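You operate a simulated robot arm through the tools that you are given. There is no shell and no other tool. Be economical: measure what you need, move in short steps, check, and stop when the job is done.

You run a simulated two-armed robot. Do the job below in one go: nothing can be reset, and whatever is moved stays where it is left.

## Task
Put one of the tabs from the third shelf from the bottom of the blue rack on top of the box there. Take the green sign on the long table and put it away on the top of the orange cart. Put one of the brushes from the long table on the shelf of the padded table. Pull the table drawer open. The order is free. Set down upright: green sign.

The check looks at the end state, three seconds after you hand in, the way a careful person would. Anything else that was tipped, shoved, dropped, spilled or broken makes it a failure.

## Robot
Two 7-joint arms with fingered hands on one trunk, on a base that drives. Base frame: it is fixed to the floor where the robot stands at the start and does not move with it; the origin is under the middle of the robot, x ahead of it, y to its left, z up. Readings come in m, rad, newtons and seconds.
The left shoulder is at the start at [0.03, 0.121, 1.213], the right one opposite. With the tool pointing down near the work surface each hand reaches from about 0.1 to 0.62 m from the robot's upright axis, wherever it stands, measured 20 degrees to its own side. Places, roughly: box [0.75, 0, 1]; brush [-1, 0.25, 0.75]; green sign [-1.25, -0.5, 0.75]; shelf of the padded table [-4.1, 2.8, 0.4]; tab (3x3x4 cm) [0.6, 0.3, 1]; table drawer [-1.2, -4.7, 0.7]; top of the orange cart (15x54 cm) [-6.8, -3.58, 0.9]. Payload 4 kg a hand.
The TCP of each hand is the grasp point between the finger pads, 0.019 m short of the fingertips. In the tool frame z runs along the fingers and y along their closing line. Largest opening 0.12 m; the body of the gripper starts 0.053 m behind the TCP. The gripper is a hand of 3 fingers: y runs from the thumb to the fingers, the wrist lies at [0, 0, -0.219] in the tool frame.
Orientation is told as [roll, pitch, yaw] about the base's x, y, z axes, in that order, counted from this pose: with the fingers straight down and closing along the base's y, the tool's x points along the base's -x, its y along +y and its z along -z.

## Interface
- The arms move only by the tool send_rows. It takes "left_moves", "right_moves" or both (then of equal length, played together; a hand with none holds still); each is one flat list of numbers, 6 for each row, row after row: the shift along the tool's x, y, z in m, then the turn, a rotation vector about the tool's x, y, z in rad. In form: [dx, dy, dz, rx, ry, rz, dx, dy, dz, rx, ry, rz, ...]. A call has 1 to 8 rows; each row is the pose to reach, as a shift and turn from the pose commanded when the call began, along the tool's axes at that moment. A row lasts 0.2 s, in which the tool goes at most 0.05 m and 0.15 rad; a call with a longer step from one row to the next is refused whole. Where a pose cannot be reached the arm comes as near as it can. A force on the tool above 40 N (or 10 N above the force at the start of the call, whichever is more), or a blocked arm, ends the call early, and 0.2 s more pass. In this call time passes only in rows, and 0.2 s behind the last. It gives the time, the measured TCP pose, the force on the tool (base axes), the opening and the grip force at its end, in the units of the frame above (readings bear some noise), with the torque about the TCP (base axes, N m) and any sound that the robot's microphone picked up, and new pictures: "views" is both (left out), scene, wrist or none (wrist: the cameras of the hands that moved).
- Cameras (640 x 400 px; columns grow to the right, rows downward): "scene" is now at [0.0063, -0.043, 1.7421]; the picture's right is [-0.91, -0.40, 0.00], its down [-0.38, 0.85, -0.36] and it looks along [0.15, -0.33, -0.93] (base axes); focal length 214 px, centre (320, 200). "left" rides on the left gripper at [-0.066, -0.004, -0.079] in its tool frame; the picture's right is [0.05, -1.00, 0.00], its down [0.76, 0.04, -0.64] and it looks along [0.64, 0.03, 0.77] (tool axes); focal length 251 px, centre (320, 200). "right" rides on the right gripper at [0.066, -0.004, -0.079] in its tool frame; the picture's right is [0.05, 1.00, 0.00], its down [-0.76, 0.04, -0.64] and it looks along [-0.64, 0.03, 0.77] (tool axes); focal length 251 px, centre (320, 200). There is no depth. A picture from a camera that has moved, and an enlarged one, comes with that camera's place and axes in the base frame and with its lens. The place of the scene camera against the robot may be out by one fixed shift of up to 0.012 m in any direction.
- slide_trunk(by): slides the trunk up (or, below 0, down) by that many m; the arms and the scene camera ride with it, the base frame stays. It gives what a move gives, with no picture.
- roll_base(legs): drives the robot by 1 to 6 legs, each [ahead, turn to the left] in m and rad, along the robot's own axes; the way and the turn of a leg run together, so that a leg with both is an arc; at most 1.5 m and 3.142 rad a leg. The arms and the cameras ride along, it lands a little off, and it stops where it bumps. It gives what a move gives, and a new picture of the scene camera.
- finger_targets(finger1, finger2, thumb_bend, hand): sets how far each is bent, from 0 (flat) to 100 (curled in); at 30 the hand is open as for a grip, at 70 the pads meet at the TCP. One left out holds its place. A second passes; each finger stops where it meets its share of the squeeze, and holds until it gets a number again. It is the only way to open and close the hand. It gives what a move gives, with no picture; readings hold the bend of each and the force on the fingers (four entries, about 0 where the hand has none), thumb and palm.
- head_to(pan, tilt): turns the head with the scene camera to pan (to the left, within 2.094 rad either way) and tilt (down, from -0.506 to 1.204), counted from straight ahead of the robot. It gives what a move gives, and a new picture of the scene camera.
- close_up(camera, box): a new picture of the part [left, top, right, bottom] of that camera's present view, enlarged. It takes no simulated time.
- hand_in(): hands the job in; it is judged then, once.

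Go step by step. Nothing tells you exact positions but the pictures and the camera data: compare them with the known pose of the tool, close in by small moves and look again before you grip or let go. The budget is 165 turns and 260 pictures, counting those below and the enlarged ones. Unless the task says otherwise, let go and move clear before handing in, and close with one line.

The tools are called after ">>>" as name(argument=value, ...) on one line, values as JSON. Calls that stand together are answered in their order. send_rows: Moves the arms, as the interface text tells. Its arguments: {"type":"object","properties":{"left_moves":{"type":"array","items":{"type":"number"}},"right_moves":{"type":"array","items":{"type":"number"}},"views":{"type":"string","enum":["both","scene","wrist","none"]}},"required":[]} The other tools are called the same way: slide_trunk (by) slides the trunk up or down; finger_targets (finger1, finger2, thumb_bend, hand) moves the fingers one by one; roll_base (legs) drives the base; head_to (pan, tilt) turns the head that bears the scene camera; close_up (camera, box) takes an enlarged picture of a part of a camera's view; hand_in () hands the job in.

At the start:

```text
time: 0.0
left_position: [0.3726, 0.0634, 1.211]
left_tcp_rot: [-0.001, 0.0, -0.009]
left_wrist_force: [0.4, 0.6, 0.0]
left_torque: [0.02, -0.01, 0.0]
left_gripper_width: 0.1198
left_gripper_force: 0.0
left_shape: jaw
left_bend: [30.0, 30.0, 30.0]
left_finger forces: [0.1, 0.0, 0.0, 0.0, 0.0, 0.0]
right_position: [0.3456, -0.2875, 1.2466]
right_tcp_rot: [-0.001, 0.001, -0.008]
right_wrist_force: [-0.5, 0.1, 0.2]
right_torque: [0.02, 0.01, -0.01]
right_gripper_width: 0.1198
right_gripper_force: 0.1
right_shape: jaw
right_bend: [30.0, 30.0, 30.0]
right_finger forces: [0.0, 0.0, 0.0, 0.0, 0.0, 0.1]
trunk travel left (down, up): [-0.425, 0.115]
robot x, y, heading: [-0.0009, 0.0014, 0.001]
head pan, tilt: [-1.155, 1.201]
```

scene: 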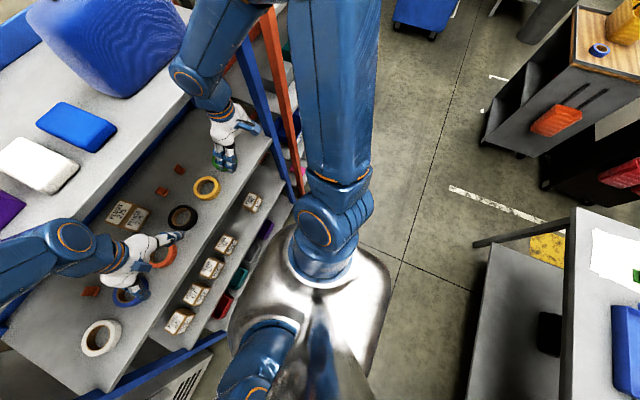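
right: 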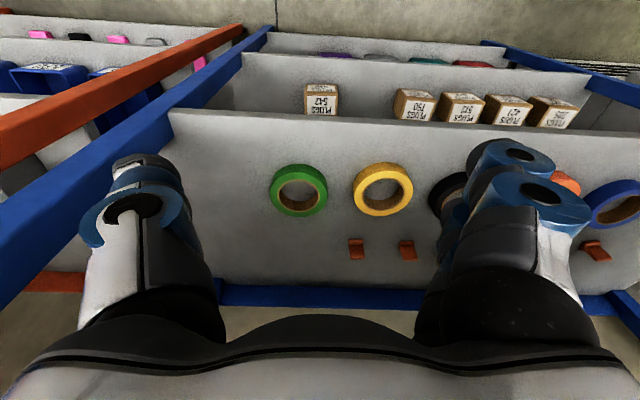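
left: 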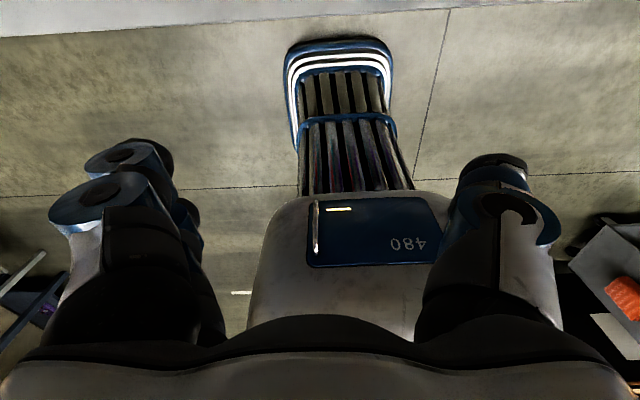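

The rack is ahead of me with tabs (small orange pieces), tape rolls and small boxes on a shelf. I look straight ahead and down first.

>>> head_to(pan=0, tilt=0.7)

```text
time: 1.4
left_position: [0.3733, 0.0636, 1.2103]
left_tcp_rot: [0.0, 0.001, -0.009]
left_wrist_force: [0.2, -0.7, 1.0]
left_torque: [0.03, -0.04, -0.02]
left_gripper_width: 0.1197
left_gripper_force: 0.0
left_shape: jaw
left_bend: [30.0, 30.0, 30.0]
left_finger forces: [0.0, 0.0, 0.1, 0.0, 0.1, 0.1]
right_position: [0.3461, -0.287, 1.2468]
right_tcp_rot: [0.0, 0.0, -0.009]
right_wrist_force: [0.2, 0.5, -0.6]
right_torque: [0.03, 0.03, -0.03]
right_gripper_width: 0.12
right_gripper_force: 0.0
right_shape: jaw
right_bend: [30.0, 30.0, 30.0]
right_finger forces: [0.0, 0.0, 0.1, 0.1, 0.1, 0.1]
trunk travel left (down, up): [-0.425, 0.115]
robot x, y, heading: [0.0019, 0.0009, 0.005]
head pan, tilt: [0.0, 0.7]
camera scene: at [0.0687, 0.0081, 1.778], right [0.0, -1.0, 0.0], down [-0.64, 0.0, -0.76], along [0.76, 0.0, -0.64], focal length 214 px, centre (320, 200)
```

scene: 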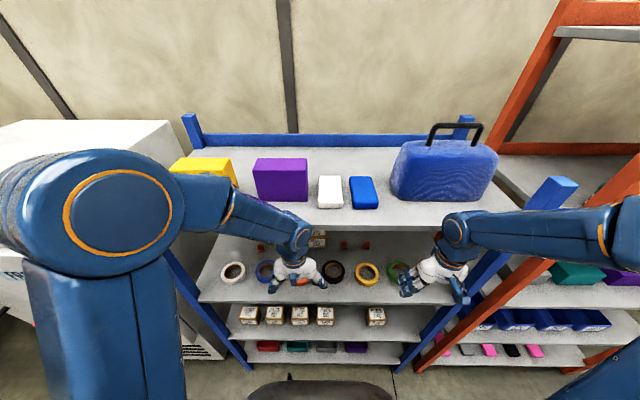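

I see the third shelf under the top shelf; the left hand hides the box. I take an enlarged look.

>>> close_up(camera="scene", box=[180, 180, 460, 355])

>>> close_up(camera="left", box=[0, 0, 640, 400])

```text
2.29 times, centred on (320, 268) of scene
camera zoom: at [0.0687, 0.0081, 1.778], right [0.0, -1.0, 0.0], down [-0.64, 0.0, -0.76], along [0.76, 0.0, -0.64], focal length 490 px, centre (320, 46)
```

zoom: 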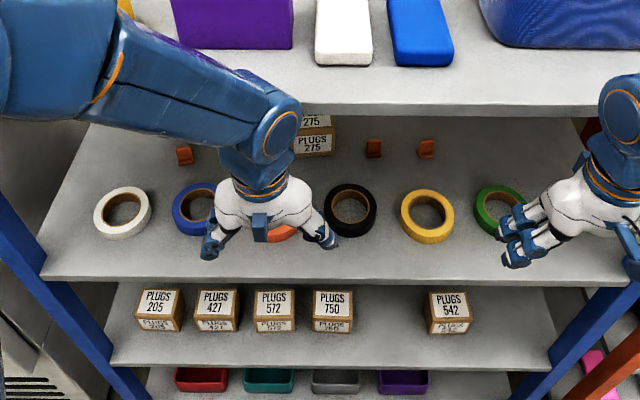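

```text
1.00 times, centred on (320, 200) of left (not enlarged: the box is as wide or as high as the picture)
camera zoom: at [0.4392, 0.0595, 1.2895], right [-0.06, -1.0, 0.0], down [-0.76, 0.05, 0.64], along [-0.64, 0.04, -0.77], focal length 251 px, centre (320, 200)
```

zoom: 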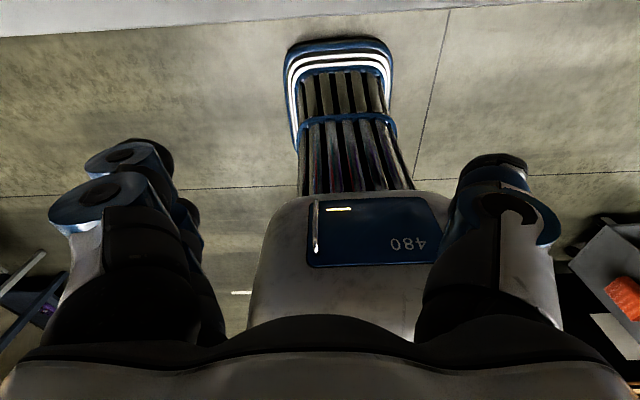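

The PLUGS 275 box is at about (0.70, 0.02), with a tab near (0.66, 0.28) and the shelf at about z 0.97. I pitch the left hand forward and shift it left, outside the rack edge.

>>> send_rows(left_moves=[0.01, 0.04, 0, 0, -0.15, 0, 0.02, 0.08, 0, 0, -0.3, 0, 0.03, 0.12, 0.0, 0, -0.45, 0, 0.03, 0.16, 0.02, 0, -0.6, 0, 0.03, 0.2, 0.04, 0, -0.75, 0])

```text
time: 2.6
left_position: [0.3992, 0.3011, 1.1585]
left_tcp_rot: [-0.001, -0.748, -0.008]
left_wrist_force: [1.2, 1.3, 0.4]
left_torque: [-0.04, 0.02, 0.0]
left_gripper_width: 0.1199
left_gripper_force: 0.0
left_shape: jaw
left_bend: [30.0, 30.0, 30.0]
left_finger forces: [0.1, 0.1, 0.1, 0.0, 0.0, 0.0]
left hand out of reach, approached as far as the arm can: row 3, 4, 5
right_position: [0.3478, -0.2833, 1.2449]
right_tcp_rot: [-0.001, 0.002, -0.008]
right_wrist_force: [0.1, 0.4, 0.2]
right_torque: [0.0, 0.04, -0.05]
right_gripper_width: 0.1199
right_gripper_force: 0.2
right_shape: jaw
right_bend: [30.0, 30.0, 30.0]
right_finger forces: [0.0, 0.0, 0.0, 0.0, 0.1, 0.0]
trunk travel left (down, up): [-0.425, 0.115]
robot x, y, heading: [-0.0008, -0.0001, 0.002]
head pan, tilt: [0.0, 0.7]
camera scene: at [0.0714, 0.0128, 1.7779], right [0.0, -1.0, 0.0], down [-0.65, 0.0, -0.76], along [0.76, 0.0, -0.65], focal length 214 px, centre (320, 200)
camera left: at [0.3935, 0.2982, 1.2618], right [-0.05, -1.0, -0.04], down [-1.0, 0.05, -0.05], along [0.05, 0.03, -1.0], focal length 251 px, centre (320, 200)
```

scene: 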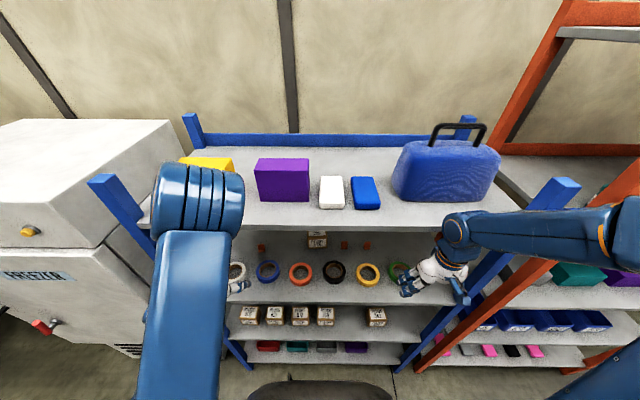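
left: 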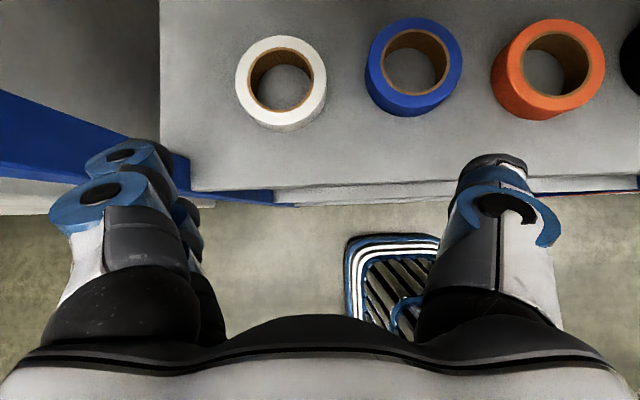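

The hand is pitched 43° at (0.40, 0.30, 1.16); the elbow is high, so I lower the trunk 0.1 m to bring the arm below the top shelf before reaching in.

>>> slide_trunk(by=-0.1)

>>> head_to(pan=0.4, tilt=0.6)

```text
time: 3.9
left_position: [0.3978, 0.2981, 1.0617]
left_tcp_rot: [0.0, -0.747, -0.008]
left_wrist_force: [0.0, 0.0, -0.4]
left_torque: [0.01, 0.02, -0.04]
left_gripper_width: 0.1199
left_gripper_force: 0.3
left_shape: jaw
left_bend: [30.0, 30.0, 30.0]
left_finger forces: [0.0, 0.0, 0.1, 0.0, 0.0, 0.0]
right_position: [0.3456, -0.2863, 1.1468]
right_tcp_rot: [0.0, 0.0, -0.01]
right_wrist_force: [-0.5, 0.5, 0.0]
right_torque: [0.02, 0.0, -0.02]
right_gripper_width: 0.12
right_gripper_force: 0.1
right_shape: jaw
right_bend: [30.0, 30.0, 30.0]
right_finger forces: [0.1, 0.0, 0.0, 0.0, 0.0, 0.0]
trunk travel left (down, up): [-0.325, 0.215]
robot x, y, heading: [0.0052, 0.0001, -0.005]
head pan, tilt: [0.0, 0.7]
```

```text
time: 4.8
left_position: [0.3972, 0.2974, 1.0609]
left_tcp_rot: [0.001, -0.749, -0.007]
left_wrist_force: [0.7, -1.7, 0.1]
left_torque: [-0.02, 0.01, 0.02]
left_gripper_width: 0.1202
left_gripper_force: 0.1
left_shape: jaw
left_bend: [30.0, 30.0, 30.0]
left_finger forces: [0.1, 0.0, 0.1, 0.0, 0.0, 0.1]
right_position: [0.3463, -0.2875, 1.1448]
right_tcp_rot: [-0.001, 0.0, -0.008]
right_wrist_force: [-0.2, -0.5, 0.2]
right_torque: [0.04, -0.02, 0.0]
right_gripper_width: 0.1197
right_gripper_force: 0.1
right_shape: jaw
right_bend: [30.0, 30.0, 30.0]
right_finger forces: [0.0, 0.1, 0.0, 0.0, 0.1, 0.1]
trunk travel left (down, up): [-0.325, 0.215]
robot x, y, heading: [0.0025, -0.001, 0.002]
head pan, tilt: [0.4, 0.6]
camera scene: at [0.0651, 0.0424, 1.6867], right [0.39, -0.92, 0.0], down [-0.52, -0.22, -0.82], along [0.76, 0.32, -0.57], focal length 214 px, centre (320, 200)
```

scene: 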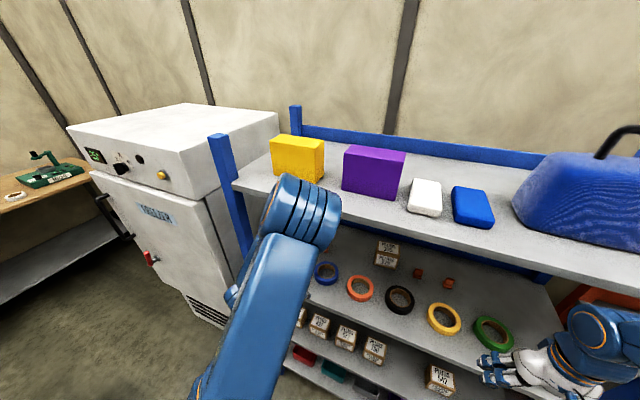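

I move the left hand forward and up to hover over the tapes.

>>> send_rows(left_moves=[-0.038, -0.007, 0.008, 0, 0, 0, -0.076, -0.014, 0.016, 0, 0, 0, -0.114, -0.02, 0.024, 0, 0, 0])

```text
time: 5.6
left_position: [0.4981, 0.2764, 1.1203]
left_tcp_rot: [-0.002, -0.748, -0.006]
left_wrist_force: [0.2, -1.0, 0.3]
left_torque: [-0.04, 0.02, 0.02]
left_gripper_width: 0.1199
left_gripper_force: 0.1
left_shape: jaw
left_bend: [30.0, 30.0, 30.0]
left_finger forces: [0.1, 0.1, 0.0, 0.0, 0.1, 0.0]
right_position: [0.3456, -0.2861, 1.1456]
right_tcp_rot: [-0.001, 0.0, -0.009]
right_wrist_force: [0.2, -0.9, 0.9]
right_torque: [0.01, 0.02, 0.0]
right_gripper_width: 0.1199
right_gripper_force: 0.0
right_shape: jaw
right_bend: [30.0, 30.0, 30.0]
right_finger forces: [0.0, 0.1, 0.0, 0.1, 0.1, 0.0]
trunk travel left (down, up): [-0.325, 0.215]
robot x, y, heading: [-0.0011, 0.0016, -0.003]
head pan, tilt: [0.4, 0.6]
camera scene: at [0.0655, 0.0428, 1.6867], right [0.39, -0.92, 0.0], down [-0.52, -0.22, -0.82], along [0.76, 0.32, -0.57], focal length 214 px, centre (320, 200)
camera left: at [0.4926, 0.2737, 1.2231], right [-0.05, -1.0, -0.04], down [-1.0, 0.05, -0.05], along [0.05, 0.03, -1.0], focal length 251 px, centre (320, 200)
```

scene: 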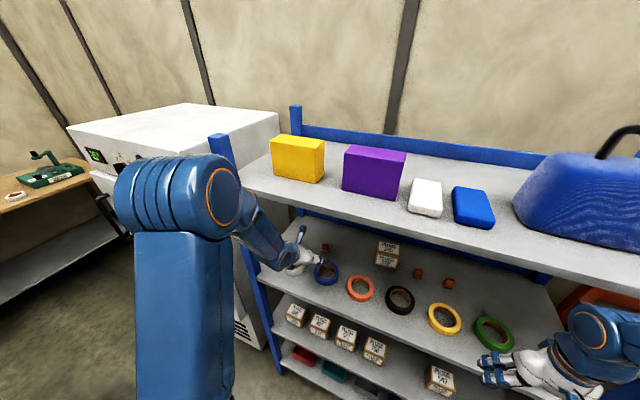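
left: 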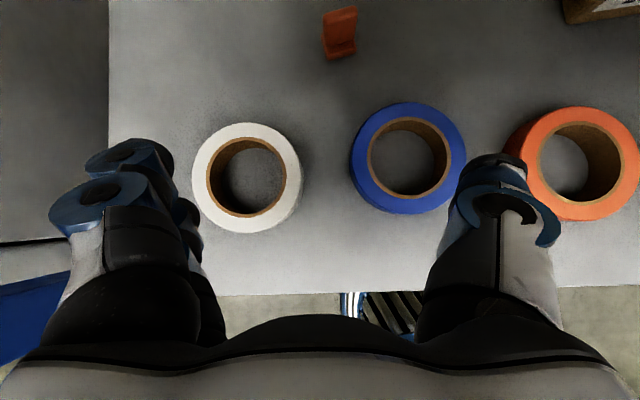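

The tab is visible in the left camera at about (0.665, 0.255). I approach further along the tool axis.

>>> send_rows(left_moves=[-0.011, -0.006, 0.037, 0, 0, 0, -0.022, -0.012, 0.074, 0, 0, 0, -0.032, -0.018, 0.112, 0, 0, 0], views="wrist")

```text
time: 6.4
left_position: [0.5987, 0.258, 1.0617]
left_tcp_rot: [-0.003, -0.747, -0.006]
left_wrist_force: [0.2, 0.2, 0.6]
left_torque: [-0.01, 0.02, 0.03]
left_gripper_width: 0.12
left_gripper_force: 0.1
left_shape: jaw
left_bend: [30.0, 30.0, 30.0]
left_finger forces: [0.1, 0.1, 0.1, 0.0, 0.0, 0.0]
right_position: [0.3472, -0.286, 1.1463]
right_tcp_rot: [0.001, 0.002, -0.009]
right_wrist_force: [0.0, 1.0, 0.3]
right_torque: [0.0, 0.03, -0.02]
right_gripper_width: 0.1198
right_gripper_force: 0.0
right_shape: jaw
right_bend: [30.0, 30.0, 30.0]
right_finger forces: [0.0, 0.0, 0.0, 0.0, 0.0, 0.1]
trunk travel left (down, up): [-0.325, 0.215]
robot x, y, heading: [-0.0001, -0.0015, 0.0]
head pan, tilt: [0.4, 0.6]
camera left: at [0.5931, 0.2547, 1.1635], right [-0.05, -1.0, -0.04], down [-1.0, 0.05, -0.05], along [0.05, 0.03, -1.0], focal length 251 px, centre (320, 200)
```

left: 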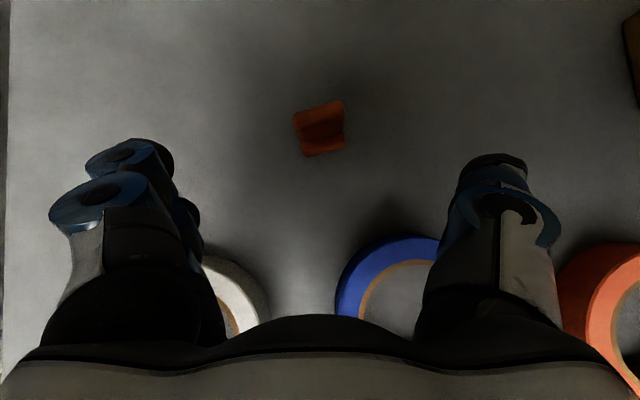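

The tab is centred between the fingers at about (0.654, 0.258), turned by about 15°. I steepen the hand to 23° pitch so both fingers come to the same height.

>>> send_rows(left_moves=[-0.007, 0, 0.012, 0, 0.12, 0, -0.015, 0, 0.025, 0, 0.24, 0, -0.022, 0, 0.037, 0, 0.35, 0])

```text
time: 7.4
left_position: [0.6049, 0.2692, 1.0277]
left_tcp_rot: [-0.004, -0.341, 0.021]
left_wrist_force: [-0.6, 0.3, -0.2]
left_torque: [-0.01, 0.02, -0.03]
left_gripper_width: 0.1197
left_gripper_force: 0.1
left_shape: jaw
left_bend: [30.0, 30.0, 30.0]
left_finger forces: [0.0, 0.0, 0.0, 0.0, 0.0, 0.1]
right_position: [0.3409, -0.2894, 1.1478]
right_tcp_rot: [0.002, -0.003, -0.011]
right_wrist_force: [0.7, -1.1, -0.7]
right_torque: [0.11, 0.11, -0.01]
right_gripper_width: 0.1198
right_gripper_force: 0.1
right_shape: jaw
right_bend: [30.0, 30.0, 30.0]
right_finger forces: [0.0, 0.0, 0.0, 0.1, 0.1, 0.0]
trunk travel left (down, up): [-0.325, 0.215]
robot x, y, heading: [-0.0032, 0.0031, 0.016]
head pan, tilt: [0.4, 0.6]
stopped in row 3 (left hand): the arm was blocked; the commanded pose is now the measured one
camera scene: at [-0.0017, 0.0401, 1.691], right [0.4, -0.92, 0.01], down [-0.49, -0.22, -0.85], along [0.78, 0.33, -0.53], focal length 214 px, centre (320, 200)
camera left: at [0.6414, 0.2664, 1.1244], right [-0.03, -1.0, -0.01], down [-0.94, 0.02, 0.35], along [-0.35, 0.02, -0.94], focal length 251 px, centre (320, 200)
```

scene: 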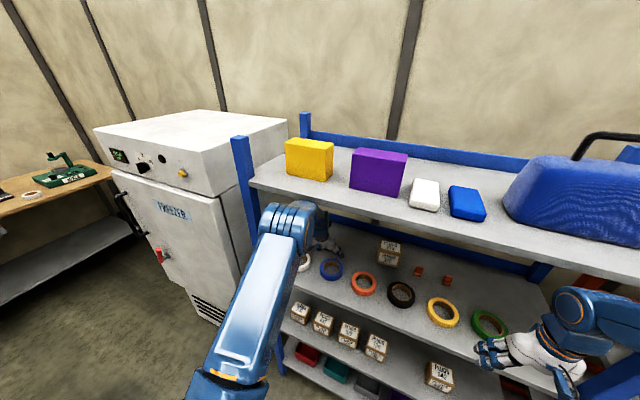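
left: 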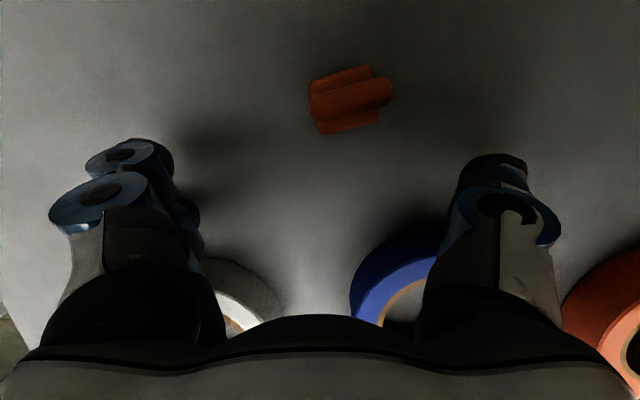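

The arm was blocked: its elbow met the top shelf edge and leaned the robot back slightly. I reverse that motion gently.

>>> send_rows(left_moves=[0.0, -0.004, -0.012, 0, -0.135, 0, 0.008, -0.008, -0.034, 0, -0.27, 0, 0.019, -0.011, -0.052, 0, -0.4, 0])

```text
time: 8.2
left_position: [0.6006, 0.2583, 1.0678]
left_tcp_rot: [-0.01, -0.75, 0.018]
left_wrist_force: [0.3, 0.9, 0.2]
left_torque: [-0.02, -0.01, -0.04]
left_gripper_width: 0.1199
left_gripper_force: 0.0
left_shape: jaw
left_bend: [30.0, 30.0, 30.0]
left_finger forces: [0.0, 0.0, 0.0, 0.0, 0.0, 0.1]
right_position: [0.359, -0.2822, 1.1446]
right_tcp_rot: [-0.006, 0.013, -0.013]
right_wrist_force: [-0.6, 0.9, 0.6]
right_torque: [-0.02, -0.01, 0.0]
right_gripper_width: 0.1199
right_gripper_force: 0.0
right_shape: jaw
right_bend: [30.0, 30.0, 30.0]
right_finger forces: [0.1, 0.0, 0.0, 0.0, 0.1, 0.0]
trunk travel left (down, up): [-0.325, 0.215]
robot x, y, heading: [0.0045, 0.0051, 0.003]
head pan, tilt: [0.4, 0.6]
camera scene: at [0.0648, 0.0497, 1.6885], right [0.39, -0.92, 0.0], down [-0.52, -0.23, -0.82], along [0.76, 0.32, -0.57], focal length 214 px, centre (320, 200)
camera left: at [0.5948, 0.2549, 1.1712], right [-0.03, -1.0, -0.03], down [-1.0, 0.03, -0.05], along [0.05, 0.03, -1.0], focal length 251 px, centre (320, 200)
```

scene: 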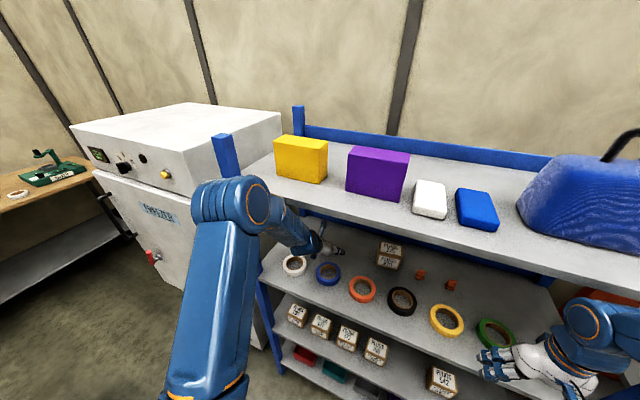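
left: 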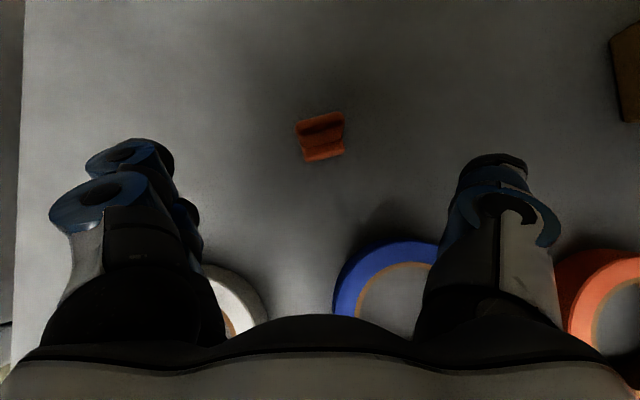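

Back in a clean state, nothing displaced. I retract the hand, then lower the trunk so the elbow stays well below the top shelf.

>>> send_rows(left_moves=[0.017, 0, -0.037, 0, 0, 0, 0.034, 0, -0.074, 0, 0, 0, 0.05, 0, -0.11, 0, 0, 0, 0.067, 0, -0.147, 0, 0, 0], views="none")

>>> slide_trunk(by=-0.1)

```text
time: 9.2
left_position: [0.4461, 0.2511, 1.1284]
left_tcp_rot: [-0.004, -0.744, 0.011]
left_wrist_force: [-0.1, 0.4, 1.0]
left_torque: [0.0, -0.04, 0.03]
left_gripper_width: 0.12
left_gripper_force: 0.0
left_shape: jaw
left_bend: [30.0, 30.0, 30.0]
left_finger forces: [0.0, 0.0, 0.0, 0.0, 0.1, 0.0]
right_position: [0.358, -0.2863, 1.1416]
right_tcp_rot: [0.0, 0.012, -0.012]
right_wrist_force: [0.8, -0.2, 0.0]
right_torque: [-0.01, 0.01, 0.01]
right_gripper_width: 0.1198
right_gripper_force: 0.1
right_shape: jaw
right_bend: [30.0, 30.0, 30.0]
right_finger forces: [0.0, 0.0, 0.0, 0.1, 0.1, 0.0]
trunk travel left (down, up): [-0.325, 0.215]
robot x, y, heading: [-0.003, 0.0038, 0.013]
head pan, tilt: [0.4, 0.6]
```

```text
time: 10.5
left_position: [0.4474, 0.2515, 1.0282]
left_tcp_rot: [-0.005, -0.743, 0.012]
left_wrist_force: [-0.1, 0.4, -0.3]
left_torque: [-0.04, -0.04, -0.05]
left_gripper_width: 0.1202
left_gripper_force: 0.1
left_shape: jaw
left_bend: [30.0, 30.0, 30.0]
left_finger forces: [0.0, 0.0, 0.0, 0.0, 0.0, 0.0]
right_position: [0.36, -0.287, 1.0411]
right_tcp_rot: [-0.002, 0.014, -0.012]
right_wrist_force: [0.5, 0.4, 0.3]
right_torque: [0.02, -0.01, 0.01]
right_gripper_width: 0.12
right_gripper_force: 0.1
right_shape: jaw
right_bend: [30.0, 30.0, 30.0]
right_finger forces: [0.1, 0.1, 0.0, 0.0, 0.0, 0.0]
trunk travel left (down, up): [-0.225, 0.315]
robot x, y, heading: [-0.0011, 0.0003, 0.005]
head pan, tilt: [0.4, 0.6]
```

Next I lift and move in a bit at the lower trunk height and look at the elbow.

>>> send_rows(left_moves=[-0.044, 0.002, -0.008, 0, 0, 0, -0.088, 0.004, -0.017, 0, 0, 0], views="scene")

```text
time: 11.1
left_position: [0.5023, 0.2576, 1.0979]
left_tcp_rot: [-0.005, -0.741, 0.01]
left_wrist_force: [0.9, 0.3, -0.6]
left_torque: [0.02, 0.02, -0.01]
left_gripper_width: 0.1201
left_gripper_force: 0.1
left_shape: jaw
left_bend: [30.0, 30.0, 30.0]
left_finger forces: [0.0, 0.1, 0.0, 0.0, 0.0, 0.0]
right_position: [0.3603, -0.2867, 1.0402]
right_tcp_rot: [0.001, 0.014, -0.012]
right_wrist_force: [0.4, 0.2, -0.4]
right_torque: [0.0, -0.01, 0.0]
right_gripper_width: 0.12
right_gripper_force: 0.0
right_shape: jaw
right_bend: [30.0, 30.0, 30.0]
right_finger forces: [0.0, 0.0, 0.0, 0.0, 0.0, 0.0]
trunk travel left (down, up): [-0.225, 0.315]
robot x, y, heading: [0.0009, 0.003, 0.007]
head pan, tilt: [0.4, 0.6]
camera scene: at [0.0639, 0.0427, 1.5867], right [0.39, -0.92, 0.0], down [-0.52, -0.22, -0.82], along [0.76, 0.33, -0.57], focal length 214 px, centre (320, 200)
```

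scene: 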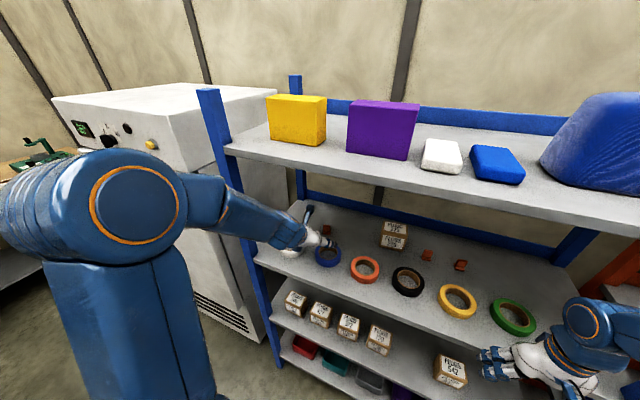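

The elbow now swings out to the left, clear of the rack. I go in over the tab.

>>> send_rows(left_moves=[-0.015, 0, 0.031, 0, 0, 0, -0.03, 0, 0.063, 0, 0, 0, -0.046, 0, 0.094, 0, 0, 0])

```text
time: 11.9
left_position: [0.5985, 0.2559, 1.0602]
left_tcp_rot: [-0.007, -0.74, 0.011]
left_wrist_force: [0.0, 0.2, -0.3]
left_torque: [-0.02, 0.02, 0.04]
left_gripper_width: 0.1197
left_gripper_force: 0.0
left_shape: jaw
left_bend: [30.0, 30.0, 30.0]
left_finger forces: [0.0, 0.0, 0.1, 0.0, 0.0, 0.0]
right_position: [0.3605, -0.2865, 1.0404]
right_tcp_rot: [0.0, 0.015, -0.011]
right_wrist_force: [0.6, -0.5, 0.5]
right_torque: [-0.03, 0.01, 0.0]
right_gripper_width: 0.1199
right_gripper_force: 0.0
right_shape: jaw
right_bend: [30.0, 30.0, 30.0]
right_finger forces: [0.0, 0.0, 0.0, 0.0, 0.0, 0.0]
trunk travel left (down, up): [-0.225, 0.315]
robot x, y, heading: [0.0004, -0.0003, 0.003]
head pan, tilt: [0.4, 0.6]
camera scene: at [0.0654, 0.0431, 1.5866], right [0.39, -0.92, 0.0], down [-0.52, -0.22, -0.82], along [0.76, 0.33, -0.57], focal length 214 px, centre (320, 200)
camera left: at [0.5949, 0.2534, 1.1619], right [-0.03, -1.0, -0.03], down [-1.0, 0.03, -0.04], along [0.04, 0.03, -1.0], focal length 251 px, centre (320, 200)
```

scene: 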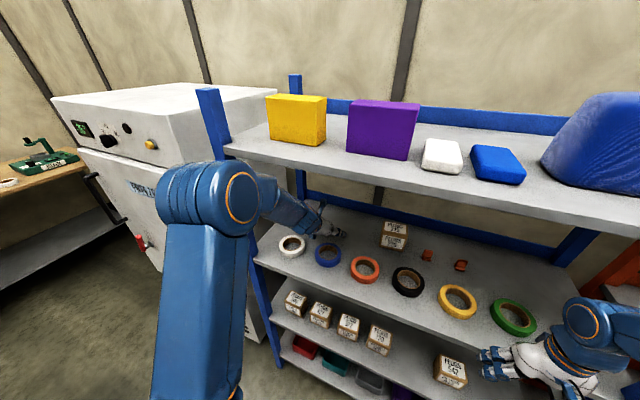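
left: 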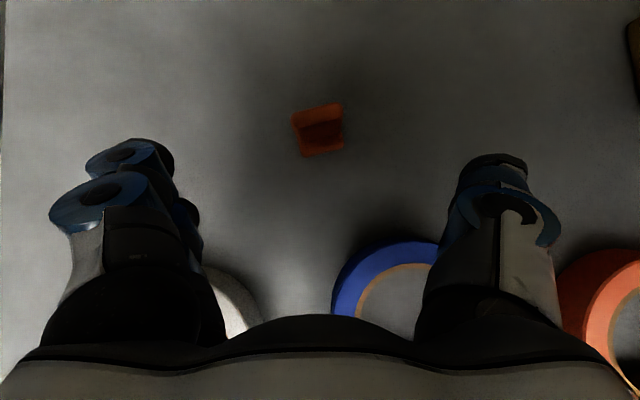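

The elbow has more room now. I steepen the hand only moderately (to about 29°) while moving over the tab.

>>> send_rows(left_moves=[-0.01, 0, 0.016, 0, 0.12, 0, -0.02, 0, 0.032, 0, 0.24, 0])

```text
time: 12.5
left_position: [0.6346, 0.2562, 1.0503]
left_tcp_rot: [-0.004, -0.501, 0.012]
left_wrist_force: [-0.4, 0.3, 0.9]
left_torque: [-0.03, 0.01, -0.02]
left_gripper_width: 0.12
left_gripper_force: 0.1
left_shape: jaw
left_bend: [30.0, 30.0, 30.0]
left_finger forces: [0.0, 0.0, 0.1, 0.0, 0.1, 0.0]
right_position: [0.3609, -0.2861, 1.0409]
right_tcp_rot: [-0.004, 0.014, -0.01]
right_wrist_force: [0.3, 0.7, 0.2]
right_torque: [-0.05, -0.01, 0.0]
right_gripper_width: 0.12
right_gripper_force: 0.0
right_shape: jaw
right_bend: [30.0, 30.0, 30.0]
right_finger forces: [0.0, 0.0, 0.0, 0.0, 0.1, 0.0]
trunk travel left (down, up): [-0.225, 0.315]
robot x, y, heading: [-0.001, 0.0045, 0.01]
head pan, tilt: [0.4, 0.6]
camera scene: at [0.064, 0.0452, 1.5866], right [0.39, -0.92, 0.0], down [-0.52, -0.22, -0.82], along [0.76, 0.33, -0.57], focal length 214 px, centre (320, 200)
camera left: at [0.6553, 0.2546, 1.1513], right [-0.04, -1.0, -0.02], down [-0.98, 0.03, 0.2], along [-0.2, 0.03, -0.98], focal length 251 px, centre (320, 200)
```

scene: 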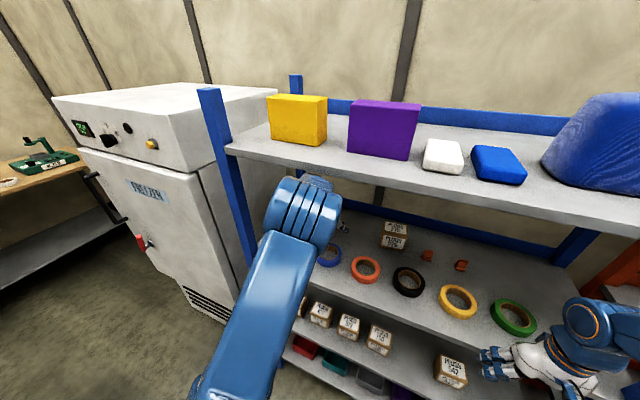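
left: 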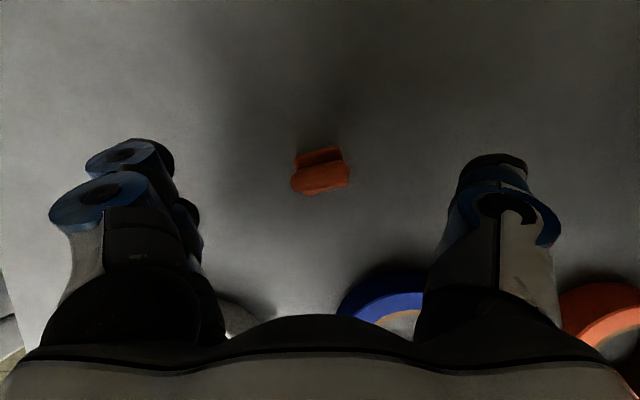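

No block this time. The tab lies at about (0.643, 0.258); I turn the hand 0.2 rad to match it and descend to about z 1.01.

>>> send_rows(left_moves=[0.004, 0, 0.02, -0.048, 0, -0.088, 0.0085, 0.001, 0.041, -0.096, 0, -0.176], views="wrist")

```text
time: 13.1
left_position: [0.6478, 0.2546, 1.0168]
left_tcp_rot: [-0.003, -0.508, 0.21]
left_wrist_force: [-1.8, -7.2, 22.9]
left_torque: [1.37, 0.45, 0.39]
left_gripper_width: 0.1202
left_gripper_force: 0.1
left_shape: jaw
left_bend: [30.0, 26.0, 30.0]
left_finger forces: [0.0, 20.4, 0.0, 0.0, 2.0, 0.1]
right_position: [0.3587, -0.2878, 1.0401]
right_tcp_rot: [0.002, 0.012, -0.013]
right_wrist_force: [-0.1, -0.1, 0.0]
right_torque: [0.0, -0.01, 0.0]
right_gripper_width: 0.12
right_gripper_force: 0.0
right_shape: jaw
right_bend: [30.0, 30.0, 30.0]
right_finger forces: [0.0, 0.0, 0.1, 0.0, 0.0, 0.0]
trunk travel left (down, up): [-0.225, 0.315]
robot x, y, heading: [-0.0019, 0.0016, 0.003]
head pan, tilt: [0.4, 0.6]
camera left: at [0.666, 0.2558, 1.1172], right [0.16, -0.99, -0.02], down [-0.97, -0.16, 0.19], along [-0.19, -0.01, -0.98], focal length 251 px, centre (320, 200)
```

left: 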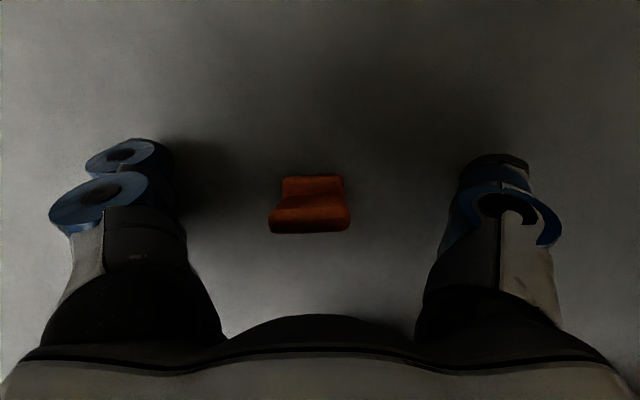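

Finger 2 touches the shelf at this pitch, so I need a steeper hand. I lift, and lower the trunk further in small steps to gain elbow room.

>>> send_rows(left_moves=[-0.024, 0, -0.044, 0, 0, 0], views="none")

>>> slide_trunk(by=-0.04)

>>> send_rows(left_moves=[-0.024, 0, -0.044, 0, 0, 0], views="none")

>>> slide_trunk(by=-0.04)

>>> head_to(pan=0.4, tilt=0.5)

```text
refused: row 1 steps farther than a row can; nothing moved
```

```text
time: 13.5
left_position: [0.65, 0.2552, 1.0162]
left_tcp_rot: [-0.009, -0.521, 0.209]
left_wrist_force: [-7.7, -7.9, 23.0]
left_torque: [1.27, 0.55, 0.53]
left_gripper_width: 0.1198
left_gripper_force: 0.0
left_shape: jaw
left_bend: [30.0, 24.0, 29.0]
left_finger forces: [0.1, 19.4, 0.0, 0.1, 2.9, 0.0]
right_position: [0.3586, -0.2884, 1.0351]
right_tcp_rot: [0.001, 0.012, -0.011]
right_wrist_force: [0.8, 0.3, 0.2]
right_torque: [0.01, 0.01, -0.01]
right_gripper_width: 0.1198
right_gripper_force: 0.0
right_shape: jaw
right_bend: [30.0, 30.0, 30.0]
right_finger forces: [0.0, 0.2, 0.1, 0.0, 0.0, 0.0]
trunk travel left (down, up): [-0.219, 0.321]
robot x, y, heading: [-0.0012, -0.0044, 0.002]
head pan, tilt: [0.4, 0.6]
stopped: the force on the tool passed its limit at 46 N (the readings are from after the stop); the commanded pose is now the measured one
```

```text
refused: row 1 steps farther than a row can; nothing moved
```

```text
time: 13.8
left_position: [0.6532, 0.2541, 1.0153]
left_tcp_rot: [-0.011, -0.536, 0.211]
left_wrist_force: [-10.0, -8.7, 25.8]
left_torque: [1.52, 0.65, 0.74]
left_gripper_width: 0.1199
left_gripper_force: 0.1
left_shape: jaw
left_bend: [30.0, 22.0, 29.0]
left_finger forces: [0.0, 22.4, 0.1, 0.0, 2.8, 0.0]
right_position: [0.3595, -0.2882, 1.0289]
right_tcp_rot: [0.002, 0.011, -0.011]
right_wrist_force: [0.6, 0.3, -0.3]
right_torque: [-0.02, 0.04, 0.0]
right_gripper_width: 0.1202
right_gripper_force: 0.1
right_shape: jaw
right_bend: [30.0, 30.0, 30.0]
right_finger forces: [0.0, 0.1, 0.1, 0.1, 0.0, 0.0]
trunk travel left (down, up): [-0.212, 0.328]
robot x, y, heading: [0.0003, -0.0001, 0.004]
head pan, tilt: [0.4, 0.6]
stopped: the force on the tool passed its limit at 47 N (the readings are from after the stop); the commanded pose is now the measured one
```

```text
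time: 14.5
left_position: [0.6525, 0.2547, 1.0151]
left_tcp_rot: [-0.01, -0.536, 0.211]
left_wrist_force: [-3.4, -9.7, 29.4]
left_torque: [1.3, 0.5, 0.93]
left_gripper_width: 0.1199
left_gripper_force: 0.1
left_shape: jaw
left_bend: [30.0, 22.0, 29.0]
left_finger forces: [0.0, 22.8, 0.1, 0.1, 6.6, 0.0]
right_position: [0.3563, -0.2889, 1.0288]
right_tcp_rot: [0.002, 0.01, -0.013]
right_wrist_force: [1.9, -0.1, -0.4]
right_torque: [0.02, -0.04, 0.01]
right_gripper_width: 0.1199
right_gripper_force: 0.0
right_shape: jaw
right_bend: [30.0, 30.0, 30.0]
right_finger forces: [0.0, 0.0, 0.1, 0.0, 0.0, 0.0]
trunk travel left (down, up): [-0.212, 0.328]
robot x, y, heading: [-0.0005, -0.0015, 0.003]
head pan, tilt: [0.4, 0.499]
camera scene: at [0.0618, 0.0414, 1.5836], right [0.39, -0.92, 0.0], down [-0.44, -0.19, -0.88], along [0.81, 0.35, -0.48], focal length 214 px, centre (320, 200)
```

scene: 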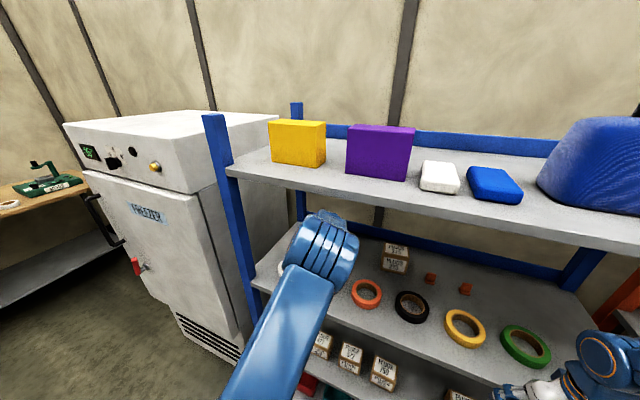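

The lift was refused (a hair too long) and the trunk only pressed the finger on the shelf; nothing else moved. I lift now.

>>> send_rows(left_moves=[-0.013, 0, -0.022, 0, 0, 0, -0.0255, 0, -0.043, 0, 0, 0], views="wrist")

```text
time: 15.1
left_position: [0.6534, 0.2565, 1.0598]
left_tcp_rot: [-0.01, -0.525, 0.213]
left_wrist_force: [1.1, -0.3, 0.2]
left_torque: [-0.01, 0.02, 0.0]
left_gripper_width: 0.1201
left_gripper_force: 0.1
left_shape: jaw
left_bend: [30.0, 30.0, 30.0]
left_finger forces: [0.0, 0.0, 0.0, 0.1, 0.0, 0.0]
right_position: [0.3592, -0.2874, 1.0285]
right_tcp_rot: [-0.001, 0.016, -0.012]
right_wrist_force: [0.2, -0.9, 0.5]
right_torque: [0.01, -0.02, -0.01]
right_gripper_width: 0.1199
right_gripper_force: 0.0
right_shape: jaw
right_bend: [30.0, 30.0, 30.0]
right_finger forces: [0.0, 0.1, 0.0, 0.0, 0.1, 0.0]
trunk travel left (down, up): [-0.212, 0.328]
robot x, y, heading: [-0.0015, 0.001, 0.001]
head pan, tilt: [0.4, 0.499]
camera left: at [0.6702, 0.2574, 1.1603], right [0.16, -0.99, -0.02], down [-0.97, -0.16, 0.17], along [-0.17, -0.01, -0.98], focal length 251 px, centre (320, 200)
```

left: 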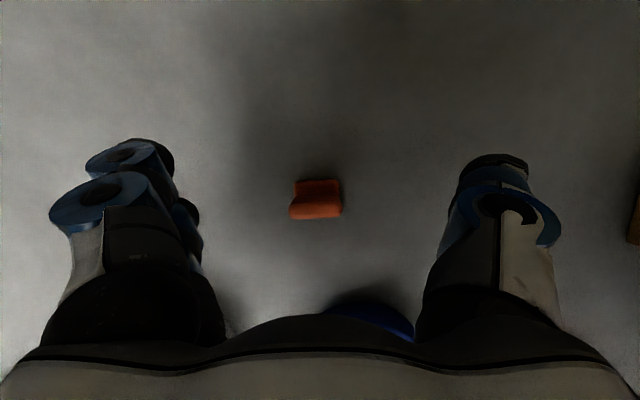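

>>> slide_trunk(by=-0.03)

>>> send_rows(left_moves=[-0.02, 0, -0.034, 0, 0.0, 0], views="none")

>>> slide_trunk(by=-0.03)

```text
time: 15.9
left_position: [0.6536, 0.2565, 1.0298]
left_tcp_rot: [-0.011, -0.529, 0.213]
left_wrist_force: [0.3, -0.3, -0.4]
left_torque: [0.0, 0.01, 0.03]
left_gripper_width: 0.1199
left_gripper_force: 0.1
left_shape: jaw
left_bend: [30.0, 30.0, 30.0]
left_finger forces: [0.0, 0.0, 0.0, 0.0, 0.0, 0.0]
right_position: [0.3587, -0.2868, 0.9987]
right_tcp_rot: [0.002, 0.017, -0.011]
right_wrist_force: [0.0, 0.0, -0.1]
right_torque: [0.01, -0.05, 0.0]
right_gripper_width: 0.1199
right_gripper_force: 0.1
right_shape: jaw
right_bend: [30.0, 30.0, 30.0]
right_finger forces: [0.1, 0.0, 0.0, 0.0, 0.1, 0.0]
trunk travel left (down, up): [-0.182, 0.358]
robot x, y, heading: [0.0006, -0.001, -0.001]
head pan, tilt: [0.4, 0.499]
```

```text
time: 16.3
left_position: [0.6529, 0.2583, 1.0696]
left_tcp_rot: [-0.013, -0.529, 0.214]
left_wrist_force: [0.4, 0.1, -0.2]
left_torque: [-0.01, -0.03, -0.04]
left_gripper_width: 0.1198
left_gripper_force: 0.1
left_shape: jaw
left_bend: [30.0, 30.0, 30.0]
left_finger forces: [0.0, 0.0, 0.0, 0.1, 0.0, 0.1]
right_position: [0.3596, -0.2877, 0.9989]
right_tcp_rot: [0.0, 0.011, -0.013]
right_wrist_force: [0.5, -0.8, -0.2]
right_torque: [-0.01, -0.02, 0.02]
right_gripper_width: 0.12
right_gripper_force: 0.0
right_shape: jaw
right_bend: [30.0, 30.0, 30.0]
right_finger forces: [0.0, 0.0, 0.0, 0.0, 0.1, 0.0]
trunk travel left (down, up): [-0.182, 0.358]
robot x, y, heading: [-0.0035, 0.002, 0.006]
head pan, tilt: [0.4, 0.499]
```

```text
time: 17.0
left_position: [0.653, 0.2579, 1.0372]
left_tcp_rot: [-0.009, -0.529, 0.213]
left_wrist_force: [-1.4, -0.3, 0.3]
left_torque: [0.04, 0.0, 0.03]
left_gripper_width: 0.1199
left_gripper_force: 0.1
left_shape: jaw
left_bend: [30.0, 30.0, 30.0]
left_finger forces: [0.1, 0.1, 0.0, 0.1, 0.1, 0.1]
right_position: [0.3586, -0.2859, 0.9683]
right_tcp_rot: [0.0, 0.014, -0.011]
right_wrist_force: [-0.2, -1.0, 0.1]
right_torque: [0.0, 0.03, -0.01]
right_gripper_width: 0.1202
right_gripper_force: 0.1
right_shape: jaw
right_bend: [30.0, 30.0, 30.0]
right_finger forces: [0.0, 0.0, 0.1, 0.0, 0.0, 0.0]
trunk travel left (down, up): [-0.152, 0.388]
robot x, y, heading: [-0.0053, 0.0016, 0.005]
head pan, tilt: [0.4, 0.499]
```

Trunk is now 0.27 m lower. I steepen the hand to about 16° and look.

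>>> send_rows(left_moves=[0, 0, 0, 0, 0.125, 0, 0, 0, 0, 0, 0.25, 0])

```text
time: 17.6
left_position: [0.6532, 0.2576, 1.0368]
left_tcp_rot: [-0.008, -0.277, 0.211]
left_wrist_force: [-0.3, 0.4, 0.0]
left_torque: [0.02, 0.01, 0.03]
left_gripper_width: 0.1197
left_gripper_force: 0.0
left_shape: jaw
left_bend: [30.0, 30.0, 30.0]
left_finger forces: [0.0, 0.1, 0.1, 0.0, 0.0, 0.0]
right_position: [0.3602, -0.2877, 0.9691]
right_tcp_rot: [0.0, 0.015, -0.01]
right_wrist_force: [-0.5, -0.3, 0.5]
right_torque: [0.03, -0.01, 0.01]
right_gripper_width: 0.1201
right_gripper_force: 0.0
right_shape: jaw
right_bend: [30.0, 30.0, 30.0]
right_finger forces: [0.0, 0.0, 0.1, 0.1, 0.1, 0.0]
trunk travel left (down, up): [-0.152, 0.388]
robot x, y, heading: [-0.0041, 0.002, 0.009]
head pan, tilt: [0.4, 0.499]
camera scene: at [0.0666, 0.0449, 1.5232], right [0.39, -0.92, 0.0], down [-0.44, -0.19, -0.88], along [0.81, 0.35, -0.48], focal length 214 px, centre (320, 200)
camera left: at [0.6951, 0.2642, 1.1311], right [0.16, -0.99, -0.01], down [-0.9, -0.14, 0.41], along [-0.41, -0.06, -0.91], focal length 251 px, centre (320, 200)
```

scene: 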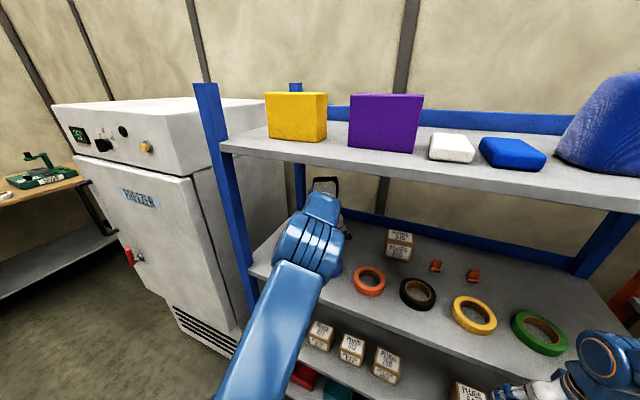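
left: 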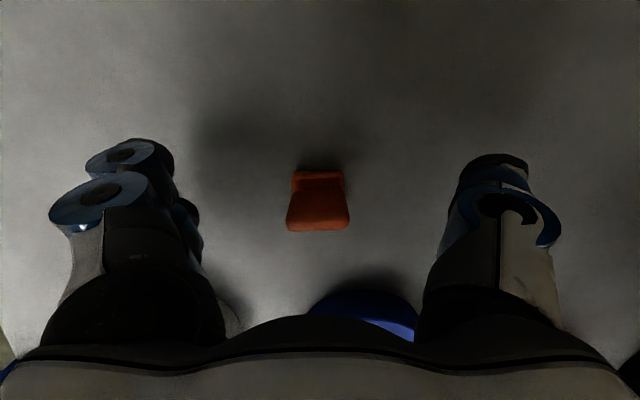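

Very good geometry now. I descend over the tab to about z 0.995.

>>> send_rows(left_moves=[0.01, 0.001, 0.019, 0, 0, 0, 0.021, 0.001, 0.0377, 0, 0, 0], views="wrist")

```text
time: 18.2
left_position: [0.6523, 0.251, 1.0159]
left_tcp_rot: [-0.021, -0.308, 0.205]
left_wrist_force: [-3.8, -11.2, 25.4]
left_torque: [1.82, 0.86, 0.61]
left_gripper_width: 0.1199
left_gripper_force: 0.0
left_shape: jaw
left_bend: [30.0, 24.0, 30.0]
left_finger forces: [0.0, 26.2, 0.0, 0.1, 0.4, 0.0]
right_position: [0.3587, -0.2872, 0.9676]
right_tcp_rot: [0.0, 0.012, -0.01]
right_wrist_force: [-0.2, -0.4, 0.7]
right_torque: [0.02, 0.02, 0.03]
right_gripper_width: 0.1198
right_gripper_force: 0.0
right_shape: jaw
right_bend: [30.0, 30.0, 30.0]
right_finger forces: [0.0, 0.1, 0.0, 0.1, 0.0, 0.0]
trunk travel left (down, up): [-0.152, 0.388]
robot x, y, heading: [0.004, 0.0047, 0.006]
head pan, tilt: [0.4, 0.499]
stopped in row 2 (left hand): the force on the tool passed its limit at 49 N (the readings are from after the stop); the commanded pose is now the measured one
camera left: at [0.6903, 0.2572, 1.112], right [0.15, -0.99, 0.0], down [-0.92, -0.14, 0.38], along [-0.37, -0.06, -0.93], focal length 251 px, centre (320, 200)
```

left: 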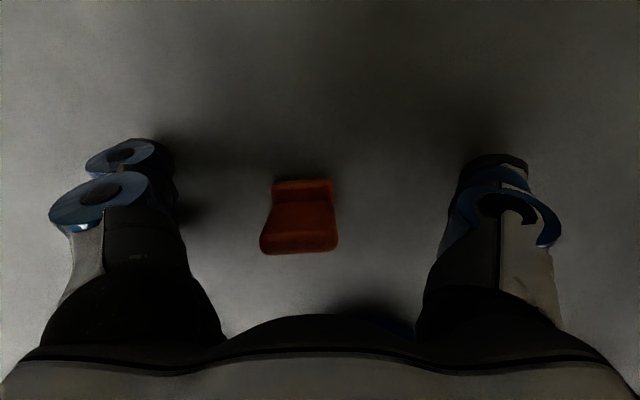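

Finger 2 touches again: extended fingers reach further than the closed tip. I lift 12 mm, half close, then look.

>>> send_rows(left_moves=[0.003, 0.007, -0.0145, 0, 0.03, 0], views="none")

>>> finger_targets(hand="left", finger1=48, finger2=48, thumb_bend=48)

>>> close_up(camera="left", box=[0, 0, 640, 400])

```text
time: 18.6
left_position: [0.6431, 0.2596, 1.021]
left_tcp_rot: [-0.014, -0.264, 0.207]
left_wrist_force: [1.0, 0.1, 1.6]
left_torque: [0.15, -0.02, -0.07]
left_gripper_width: 0.1202
left_gripper_force: 0.1
left_shape: jaw
left_bend: [30.0, 30.0, 30.0]
left_finger forces: [0.1, 2.0, 0.0, 0.0, 0.0, 0.0]
right_position: [0.3592, -0.2868, 0.9692]
right_tcp_rot: [0.001, 0.015, -0.009]
right_wrist_force: [0.6, 0.5, 0.3]
right_torque: [0.0, 0.01, 0.01]
right_gripper_width: 0.1196
right_gripper_force: 0.0
right_shape: jaw
right_bend: [30.0, 30.0, 30.0]
right_finger forces: [0.0, 0.1, 0.1, 0.0, 0.0, 0.0]
trunk travel left (down, up): [-0.152, 0.388]
robot x, y, heading: [-0.0019, 0.0014, 0.01]
head pan, tilt: [0.4, 0.499]
```

```text
time: 19.6
left_position: [0.643, 0.2593, 1.0247]
left_tcp_rot: [-0.015, -0.273, 0.208]
left_wrist_force: [1.1, 5.3, 18.9]
left_torque: [-0.26, -0.06, 0.05]
left_gripper_width: 0.0785
left_gripper_force: 9.5
left_shape: fingers
left_bend: [48.0, 39.0, 45.0]
left_finger forces: [0.1, 5.8, 0.0, 0.0, 12.8, 0.0]
right_position: [0.3595, -0.2867, 0.9682]
right_tcp_rot: [-0.001, 0.012, -0.011]
right_wrist_force: [1.0, 0.0, 0.1]
right_torque: [-0.03, 0.0, 0.0]
right_gripper_width: 0.1201
right_gripper_force: 0.1
right_shape: jaw
right_bend: [30.0, 30.0, 30.0]
right_finger forces: [0.0, 0.1, 0.0, 0.0, 0.0, 0.1]
trunk travel left (down, up): [-0.152, 0.388]
robot x, y, heading: [-0.0015, 0.0018, 0.008]
head pan, tilt: [0.4, 0.499]
```

```text
1.00 times, centred on (320, 200) of left (not enlarged: the box is as wide or as high as the picture)
camera zoom: at [0.6847, 0.2663, 1.1187], right [0.15, -0.99, 0.0], down [-0.9, -0.14, 0.41], along [-0.41, -0.06, -0.91], focal length 251 px, centre (320, 200)
```

zoom: 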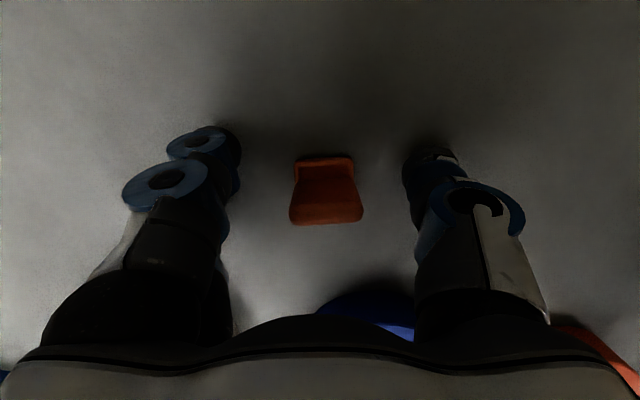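

The fingertips just brush the shelf, so the shelf is near z 0.99 and the tab spans 0.99–1.03. I lift 6 mm and close on the tab.

>>> send_rows(left_moves=[-0.0016, 0.0, -0.006, 0, 0, 0], views="none")

>>> finger_targets(hand="left", finger1=64, finger2=64, thumb_bend=64)

>>> close_up(camera="left", box=[0, 0, 640, 400])

```text
time: 20.0
left_position: [0.6421, 0.2595, 1.0264]
left_tcp_rot: [-0.015, -0.266, 0.208]
left_wrist_force: [0.1, 0.8, 2.5]
left_torque: [0.17, 0.04, -0.02]
left_gripper_width: 0.0753
left_gripper_force: 1.0
left_shape: fingers
left_bend: [48.0, 41.0, 48.0]
left_finger forces: [0.1, 2.4, 0.1, 0.1, 0.0, 0.1]
right_position: [0.3594, -0.2855, 0.9689]
right_tcp_rot: [0.0, 0.014, -0.011]
right_wrist_force: [-0.1, 0.4, 0.5]
right_torque: [0.0, 0.0, 0.02]
right_gripper_width: 0.1201
right_gripper_force: 0.0
right_shape: jaw
right_bend: [30.0, 30.0, 30.0]
right_finger forces: [0.0, 0.1, 0.1, 0.0, 0.0, 0.0]
trunk travel left (down, up): [-0.152, 0.388]
robot x, y, heading: [-0.0016, -0.0014, 0.003]
head pan, tilt: [0.4, 0.499]
```

```text
time: 21.0
left_position: [0.6412, 0.2598, 1.0325]
left_tcp_rot: [-0.014, -0.27, 0.208]
left_wrist_force: [-0.8, 2.8, 11.9]
left_torque: [0.39, 0.23, -0.01]
left_gripper_width: 0.028
left_gripper_force: 7.7
left_shape: fingers
left_bend: [64.0, 61.0, 63.0]
left_finger forces: [0.1, 13.7, 0.0, 0.1, 1.8, 0.1]
right_position: [0.3585, -0.287, 0.9681]
right_tcp_rot: [-0.001, 0.013, -0.012]
right_wrist_force: [-0.2, 0.1, 0.2]
right_torque: [-0.03, 0.0, 0.01]
right_gripper_width: 0.1198
right_gripper_force: 0.1
right_shape: jaw
right_bend: [30.0, 30.0, 30.0]
right_finger forces: [0.1, 0.0, 0.0, 0.1, 0.0, 0.1]
trunk travel left (down, up): [-0.152, 0.388]
robot x, y, heading: [0.0004, 0.0035, 0.01]
head pan, tilt: [0.4, 0.499]
```

```text
1.00 times, centred on (320, 200) of left (not enlarged: the box is as wide or as high as the picture)
camera zoom: at [0.6848, 0.2665, 1.1244], right [0.15, -0.99, 0.0], down [-0.9, -0.14, 0.41], along [-0.41, -0.06, -0.91], focal length 251 px, centre (320, 200)
```

zoom: 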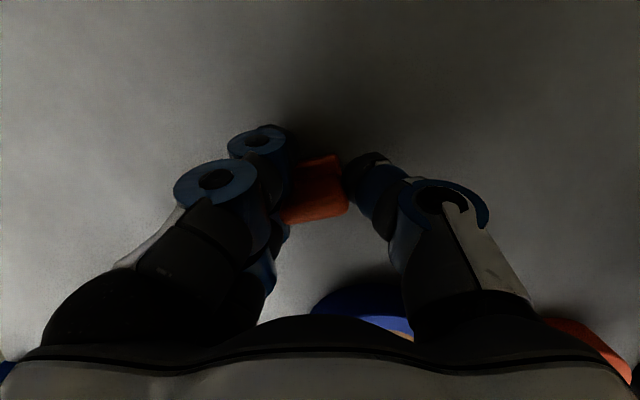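

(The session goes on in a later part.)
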